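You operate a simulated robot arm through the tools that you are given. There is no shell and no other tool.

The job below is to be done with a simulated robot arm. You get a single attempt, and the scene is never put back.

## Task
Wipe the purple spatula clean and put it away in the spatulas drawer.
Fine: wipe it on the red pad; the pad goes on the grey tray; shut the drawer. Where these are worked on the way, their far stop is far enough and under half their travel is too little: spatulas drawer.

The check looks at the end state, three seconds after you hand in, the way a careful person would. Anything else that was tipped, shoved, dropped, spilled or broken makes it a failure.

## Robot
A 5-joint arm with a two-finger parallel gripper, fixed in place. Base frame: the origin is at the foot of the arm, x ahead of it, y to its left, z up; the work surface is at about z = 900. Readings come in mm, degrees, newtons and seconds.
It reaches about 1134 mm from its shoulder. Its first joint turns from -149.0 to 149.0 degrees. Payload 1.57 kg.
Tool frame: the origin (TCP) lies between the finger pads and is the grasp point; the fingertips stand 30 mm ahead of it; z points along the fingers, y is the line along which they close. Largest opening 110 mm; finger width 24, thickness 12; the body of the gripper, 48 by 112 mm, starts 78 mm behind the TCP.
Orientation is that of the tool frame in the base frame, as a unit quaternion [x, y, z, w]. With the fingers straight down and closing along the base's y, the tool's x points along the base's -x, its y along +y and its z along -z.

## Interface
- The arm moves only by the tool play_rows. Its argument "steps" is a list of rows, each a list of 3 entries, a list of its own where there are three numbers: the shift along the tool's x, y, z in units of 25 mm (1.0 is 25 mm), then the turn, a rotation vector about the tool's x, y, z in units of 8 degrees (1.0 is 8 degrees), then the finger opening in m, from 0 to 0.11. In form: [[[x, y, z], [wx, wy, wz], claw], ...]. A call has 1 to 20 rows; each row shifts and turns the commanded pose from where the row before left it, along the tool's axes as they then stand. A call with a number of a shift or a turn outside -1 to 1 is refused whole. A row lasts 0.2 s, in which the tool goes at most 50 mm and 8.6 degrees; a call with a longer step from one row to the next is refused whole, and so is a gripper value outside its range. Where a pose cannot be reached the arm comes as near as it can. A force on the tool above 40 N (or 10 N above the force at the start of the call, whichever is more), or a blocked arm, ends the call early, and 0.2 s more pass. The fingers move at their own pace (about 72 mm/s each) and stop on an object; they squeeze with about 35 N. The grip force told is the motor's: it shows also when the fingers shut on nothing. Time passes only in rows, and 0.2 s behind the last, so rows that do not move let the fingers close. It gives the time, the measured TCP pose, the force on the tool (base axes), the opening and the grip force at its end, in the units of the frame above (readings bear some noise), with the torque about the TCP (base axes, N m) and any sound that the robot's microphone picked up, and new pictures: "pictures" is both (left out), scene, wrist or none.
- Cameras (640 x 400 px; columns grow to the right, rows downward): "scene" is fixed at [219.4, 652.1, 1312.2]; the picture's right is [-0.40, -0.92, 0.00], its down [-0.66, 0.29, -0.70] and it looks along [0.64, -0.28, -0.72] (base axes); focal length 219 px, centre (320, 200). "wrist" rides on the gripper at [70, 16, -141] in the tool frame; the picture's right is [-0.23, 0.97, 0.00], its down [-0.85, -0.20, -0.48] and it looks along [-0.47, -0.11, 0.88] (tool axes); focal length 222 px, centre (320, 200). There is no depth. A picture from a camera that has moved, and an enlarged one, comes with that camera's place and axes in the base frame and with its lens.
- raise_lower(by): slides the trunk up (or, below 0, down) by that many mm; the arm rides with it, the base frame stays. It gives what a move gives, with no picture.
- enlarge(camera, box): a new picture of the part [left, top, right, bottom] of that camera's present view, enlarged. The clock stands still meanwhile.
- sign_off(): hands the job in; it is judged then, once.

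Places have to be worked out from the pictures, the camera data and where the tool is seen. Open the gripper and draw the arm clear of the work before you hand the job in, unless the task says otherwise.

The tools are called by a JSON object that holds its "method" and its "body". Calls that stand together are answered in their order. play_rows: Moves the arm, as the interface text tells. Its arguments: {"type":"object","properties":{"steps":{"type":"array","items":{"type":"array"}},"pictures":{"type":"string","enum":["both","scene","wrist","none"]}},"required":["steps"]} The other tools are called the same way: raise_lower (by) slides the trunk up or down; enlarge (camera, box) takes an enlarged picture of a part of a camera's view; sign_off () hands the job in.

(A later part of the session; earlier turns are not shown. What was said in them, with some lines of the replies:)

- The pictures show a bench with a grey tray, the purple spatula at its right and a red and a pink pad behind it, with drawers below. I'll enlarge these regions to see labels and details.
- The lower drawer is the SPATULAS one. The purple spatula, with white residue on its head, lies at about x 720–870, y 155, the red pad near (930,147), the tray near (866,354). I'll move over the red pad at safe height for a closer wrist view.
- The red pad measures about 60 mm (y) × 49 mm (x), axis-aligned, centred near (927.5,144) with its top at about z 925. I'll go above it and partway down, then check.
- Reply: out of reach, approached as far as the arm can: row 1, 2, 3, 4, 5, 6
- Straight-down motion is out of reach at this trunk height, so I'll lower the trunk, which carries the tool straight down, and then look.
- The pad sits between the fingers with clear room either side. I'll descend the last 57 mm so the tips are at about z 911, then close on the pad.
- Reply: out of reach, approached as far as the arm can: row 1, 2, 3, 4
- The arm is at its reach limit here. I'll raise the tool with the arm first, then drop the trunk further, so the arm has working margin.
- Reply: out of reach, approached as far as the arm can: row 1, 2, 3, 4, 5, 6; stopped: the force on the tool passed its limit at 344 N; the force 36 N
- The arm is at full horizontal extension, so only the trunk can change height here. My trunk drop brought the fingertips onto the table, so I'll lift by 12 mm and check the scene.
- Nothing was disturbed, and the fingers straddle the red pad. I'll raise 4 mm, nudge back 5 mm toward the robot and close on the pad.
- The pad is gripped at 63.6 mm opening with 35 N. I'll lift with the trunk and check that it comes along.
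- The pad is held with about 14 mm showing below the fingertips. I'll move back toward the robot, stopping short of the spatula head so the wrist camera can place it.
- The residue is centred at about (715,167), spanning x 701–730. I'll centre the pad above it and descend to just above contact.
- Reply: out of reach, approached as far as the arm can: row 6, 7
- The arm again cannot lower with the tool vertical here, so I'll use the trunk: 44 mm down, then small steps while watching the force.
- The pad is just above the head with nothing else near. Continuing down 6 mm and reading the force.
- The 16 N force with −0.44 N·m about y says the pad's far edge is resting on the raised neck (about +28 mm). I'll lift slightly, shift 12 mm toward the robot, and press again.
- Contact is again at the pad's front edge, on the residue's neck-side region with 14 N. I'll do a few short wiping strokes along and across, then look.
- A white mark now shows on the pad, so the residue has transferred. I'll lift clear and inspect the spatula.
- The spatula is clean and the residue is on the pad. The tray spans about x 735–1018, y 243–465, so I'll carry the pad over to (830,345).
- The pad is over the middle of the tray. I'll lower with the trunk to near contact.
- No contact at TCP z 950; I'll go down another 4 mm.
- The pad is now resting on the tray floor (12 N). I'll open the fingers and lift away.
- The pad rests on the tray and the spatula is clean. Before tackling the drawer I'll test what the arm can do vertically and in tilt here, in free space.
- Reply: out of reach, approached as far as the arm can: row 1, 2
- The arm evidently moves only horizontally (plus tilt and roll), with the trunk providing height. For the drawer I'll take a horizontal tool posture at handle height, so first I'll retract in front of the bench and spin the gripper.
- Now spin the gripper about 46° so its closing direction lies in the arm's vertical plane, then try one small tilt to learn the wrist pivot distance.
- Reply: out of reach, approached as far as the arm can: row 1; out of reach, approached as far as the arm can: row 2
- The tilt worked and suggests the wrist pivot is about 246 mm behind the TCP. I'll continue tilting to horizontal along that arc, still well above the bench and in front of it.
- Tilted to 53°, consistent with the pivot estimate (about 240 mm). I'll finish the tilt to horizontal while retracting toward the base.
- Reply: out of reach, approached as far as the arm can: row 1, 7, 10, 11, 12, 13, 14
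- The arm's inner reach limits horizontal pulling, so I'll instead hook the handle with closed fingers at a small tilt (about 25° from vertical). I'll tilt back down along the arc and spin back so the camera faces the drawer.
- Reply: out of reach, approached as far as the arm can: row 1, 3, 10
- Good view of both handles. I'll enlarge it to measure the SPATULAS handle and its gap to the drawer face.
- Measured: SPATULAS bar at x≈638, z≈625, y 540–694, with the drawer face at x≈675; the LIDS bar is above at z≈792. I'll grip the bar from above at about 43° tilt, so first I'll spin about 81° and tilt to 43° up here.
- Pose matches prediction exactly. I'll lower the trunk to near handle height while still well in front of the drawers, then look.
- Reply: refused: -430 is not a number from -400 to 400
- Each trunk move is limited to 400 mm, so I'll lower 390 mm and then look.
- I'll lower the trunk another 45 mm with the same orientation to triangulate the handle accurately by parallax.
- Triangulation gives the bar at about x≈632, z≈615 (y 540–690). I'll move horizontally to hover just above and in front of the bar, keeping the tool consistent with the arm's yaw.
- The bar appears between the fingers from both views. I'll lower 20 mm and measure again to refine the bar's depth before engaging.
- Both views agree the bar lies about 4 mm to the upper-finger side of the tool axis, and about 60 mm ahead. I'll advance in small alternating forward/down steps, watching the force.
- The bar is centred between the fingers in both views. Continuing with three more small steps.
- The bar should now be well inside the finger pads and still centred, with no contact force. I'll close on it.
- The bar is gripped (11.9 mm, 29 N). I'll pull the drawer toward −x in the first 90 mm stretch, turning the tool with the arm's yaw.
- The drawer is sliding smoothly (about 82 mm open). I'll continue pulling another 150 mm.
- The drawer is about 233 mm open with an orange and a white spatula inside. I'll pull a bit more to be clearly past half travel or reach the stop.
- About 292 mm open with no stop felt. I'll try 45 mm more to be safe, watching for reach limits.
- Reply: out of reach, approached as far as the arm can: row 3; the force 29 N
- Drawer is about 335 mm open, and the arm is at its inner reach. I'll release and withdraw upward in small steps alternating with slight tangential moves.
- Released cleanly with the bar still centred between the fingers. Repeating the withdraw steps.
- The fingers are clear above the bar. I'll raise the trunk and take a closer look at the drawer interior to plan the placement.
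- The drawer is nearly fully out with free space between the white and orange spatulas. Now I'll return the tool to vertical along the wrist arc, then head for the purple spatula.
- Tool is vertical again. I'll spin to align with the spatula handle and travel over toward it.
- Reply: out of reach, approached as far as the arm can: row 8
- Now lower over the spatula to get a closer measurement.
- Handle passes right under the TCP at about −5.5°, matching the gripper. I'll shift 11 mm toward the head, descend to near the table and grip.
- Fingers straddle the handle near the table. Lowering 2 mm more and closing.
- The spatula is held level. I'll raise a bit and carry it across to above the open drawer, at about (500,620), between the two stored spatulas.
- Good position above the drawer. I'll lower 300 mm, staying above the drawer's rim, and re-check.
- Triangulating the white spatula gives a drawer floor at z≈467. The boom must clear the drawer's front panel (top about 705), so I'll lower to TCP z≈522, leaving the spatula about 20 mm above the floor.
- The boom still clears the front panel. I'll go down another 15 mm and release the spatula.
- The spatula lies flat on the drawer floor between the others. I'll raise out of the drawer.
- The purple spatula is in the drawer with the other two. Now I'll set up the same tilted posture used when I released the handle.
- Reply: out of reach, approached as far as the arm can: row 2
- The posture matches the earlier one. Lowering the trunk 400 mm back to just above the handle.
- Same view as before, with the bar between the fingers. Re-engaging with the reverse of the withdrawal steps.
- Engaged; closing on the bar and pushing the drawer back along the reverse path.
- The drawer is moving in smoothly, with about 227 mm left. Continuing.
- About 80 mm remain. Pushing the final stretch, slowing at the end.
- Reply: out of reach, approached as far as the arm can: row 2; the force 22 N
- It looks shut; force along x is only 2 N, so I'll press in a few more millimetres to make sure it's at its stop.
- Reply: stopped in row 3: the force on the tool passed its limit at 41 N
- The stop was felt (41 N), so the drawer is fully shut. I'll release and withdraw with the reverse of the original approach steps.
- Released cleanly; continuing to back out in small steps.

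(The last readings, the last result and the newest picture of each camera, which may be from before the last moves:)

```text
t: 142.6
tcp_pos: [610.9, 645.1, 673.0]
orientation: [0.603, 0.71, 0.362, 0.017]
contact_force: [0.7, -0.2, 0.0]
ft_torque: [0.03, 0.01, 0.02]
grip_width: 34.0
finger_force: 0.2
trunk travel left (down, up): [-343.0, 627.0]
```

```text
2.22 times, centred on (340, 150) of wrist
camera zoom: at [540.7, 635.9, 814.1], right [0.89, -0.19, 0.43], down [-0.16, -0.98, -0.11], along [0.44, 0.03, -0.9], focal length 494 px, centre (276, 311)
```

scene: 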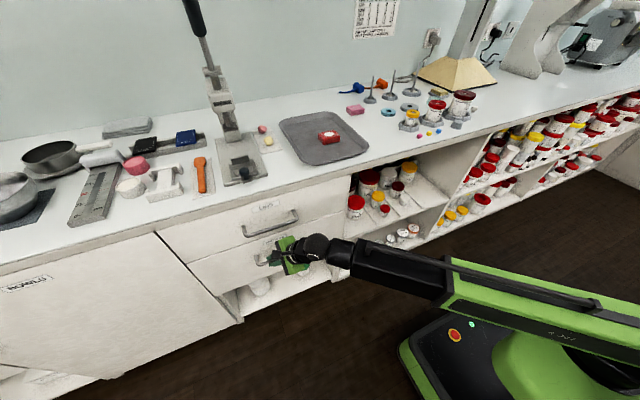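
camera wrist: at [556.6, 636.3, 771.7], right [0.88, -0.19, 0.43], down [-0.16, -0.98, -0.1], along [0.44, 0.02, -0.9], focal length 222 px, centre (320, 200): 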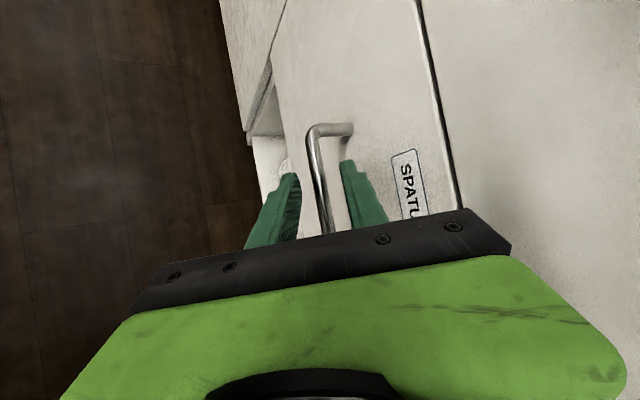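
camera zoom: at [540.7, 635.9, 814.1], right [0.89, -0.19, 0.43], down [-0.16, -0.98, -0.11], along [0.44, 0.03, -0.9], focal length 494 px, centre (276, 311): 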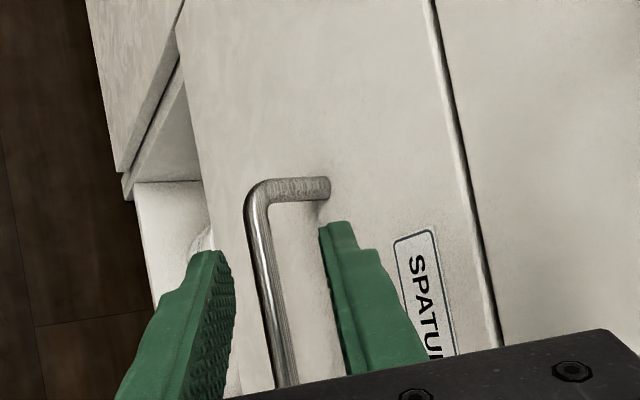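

The fingers are above the bar and the drawer front is flush. I'll retract well away from the drawers and open the gripper.

{"method": "play_rows", "body": {"steps": [[[-0.542, -0.419, -0.61], [-0.017, -0.022, -0.011], 0.06], [[-0.542, -0.419, -0.61], [-0.017, -0.022, -0.011], 0.06], [[-0.542, -0.419, -0.61], [-0.017, -0.022, -0.011], 0.06], [[-0.542, -0.419, -0.61], [-0.017, -0.022, -0.011], 0.06], [[-0.542, -0.419, -0.61], [-0.017, -0.022, -0.011], 0.06], [[-0.542, -0.419, -0.61], [-0.017, -0.022, -0.011], 0.06], [[-0.542, -0.419, -0.61], [-0.017, -0.022, -0.011], 0.09], [[0, 0, 0], [0, 0, 0], 0.11], [[0, 0, 0], [0, 0, 0], 0.11]]}}

{"method": "enlarge", "body": {"camera": "scene", "box": [150, 180, 370, 320]}}

{"method": "enlarge", "body": {"camera": "scene", "box": [270, 70, 430, 170]}}

```text
t: 144.6
tcp_pos: [524.9, 508.2, 672.6]
orientation: [0.603, 0.71, 0.362, 0.031]
contact_force: [0.2, -0.3, -0.3]
ft_torque: [0.03, -0.02, 0.0]
grip_width: 109.8
finger_force: 0.1
trunk travel left (down, up): [-343.0, 627.0]
camera wrist: at [451.0, 502.5, 812.9], right [0.87, -0.19, 0.45], down [-0.16, -0.98, -0.09], along [0.46, 0.01, -0.89], focal length 222 px, centre (320, 200)
```

scene: 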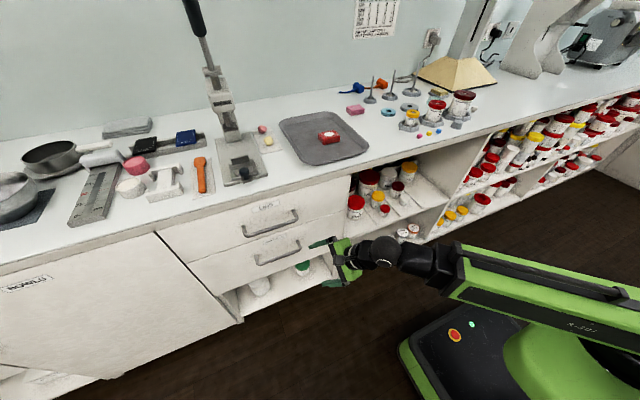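
wrist: 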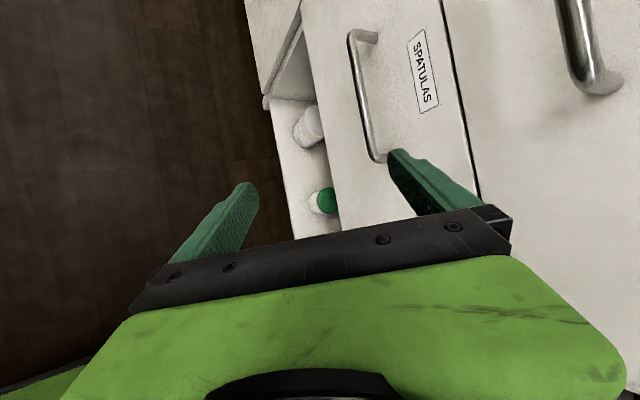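

```text
2.86 times, centred on (260, 250) of scene
camera zoom: at [219.4, 652.1, 1312.2], right [-0.4, -0.92, 0.0], down [-0.66, 0.29, -0.7], along [0.64, -0.28, -0.72], focal length 626 px, centre (491, 57)
```

zoom: 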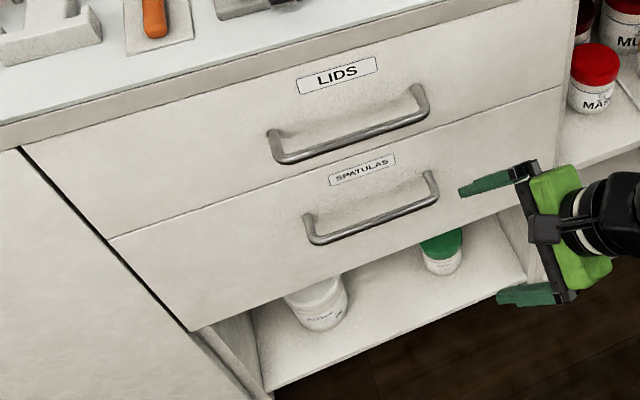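

```text
4.00 times, centred on (350, 120) of scene
camera zoom: at [219.4, 652.1, 1312.2], right [-0.4, -0.92, 0.0], down [-0.66, 0.29, -0.7], along [0.64, -0.28, -0.72], focal length 877 px, centre (200, 520)
```

zoom: 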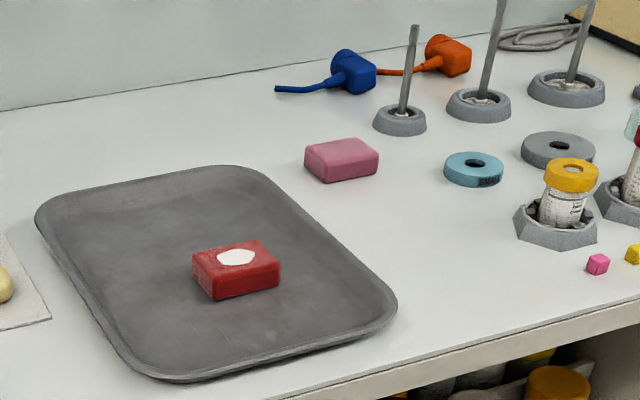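

The drawer is shut and flush, the red pad with the residue is on the grey tray, and the spatula is inside the drawer. Nothing else was disturbed, the gripper is open and the arm is clear, so I'm handing in.

{"method": "sign_off", "body": {}}

```text
The job is handed in.
```

The purple spatula is wiped clean and lying in the spatulas drawer, and the drawer is shut. I handed the job in after checking the pictures; I haven't seen the judge's result.

- **Wiping:** I pressed the red pad onto the spatula head and rubbed it. The white residue moved to the pad, and the spatula looked clean in the next close-up.
- **Pad:** It is resting on the grey tray, with the residue showing on its top face.
- **Drawer:** I pulled it about 335 mm open without feeling the far stop. I judge that well past half its travel, because the drawer's back wall was showing. The spatula went in between the white and orange ones, dropping about 20 mm to the floor. I then pushed the drawer in until it hit its closed stop, and its front is flush.
- **Mishap:** Early on I lowered the trunk too far and the fingertips hit the bench with a spike of 344 N. Close-up pictures afterwards showed nothing moved or damaged.

The gripper is open and the arm is clear of the drawers and the bench.
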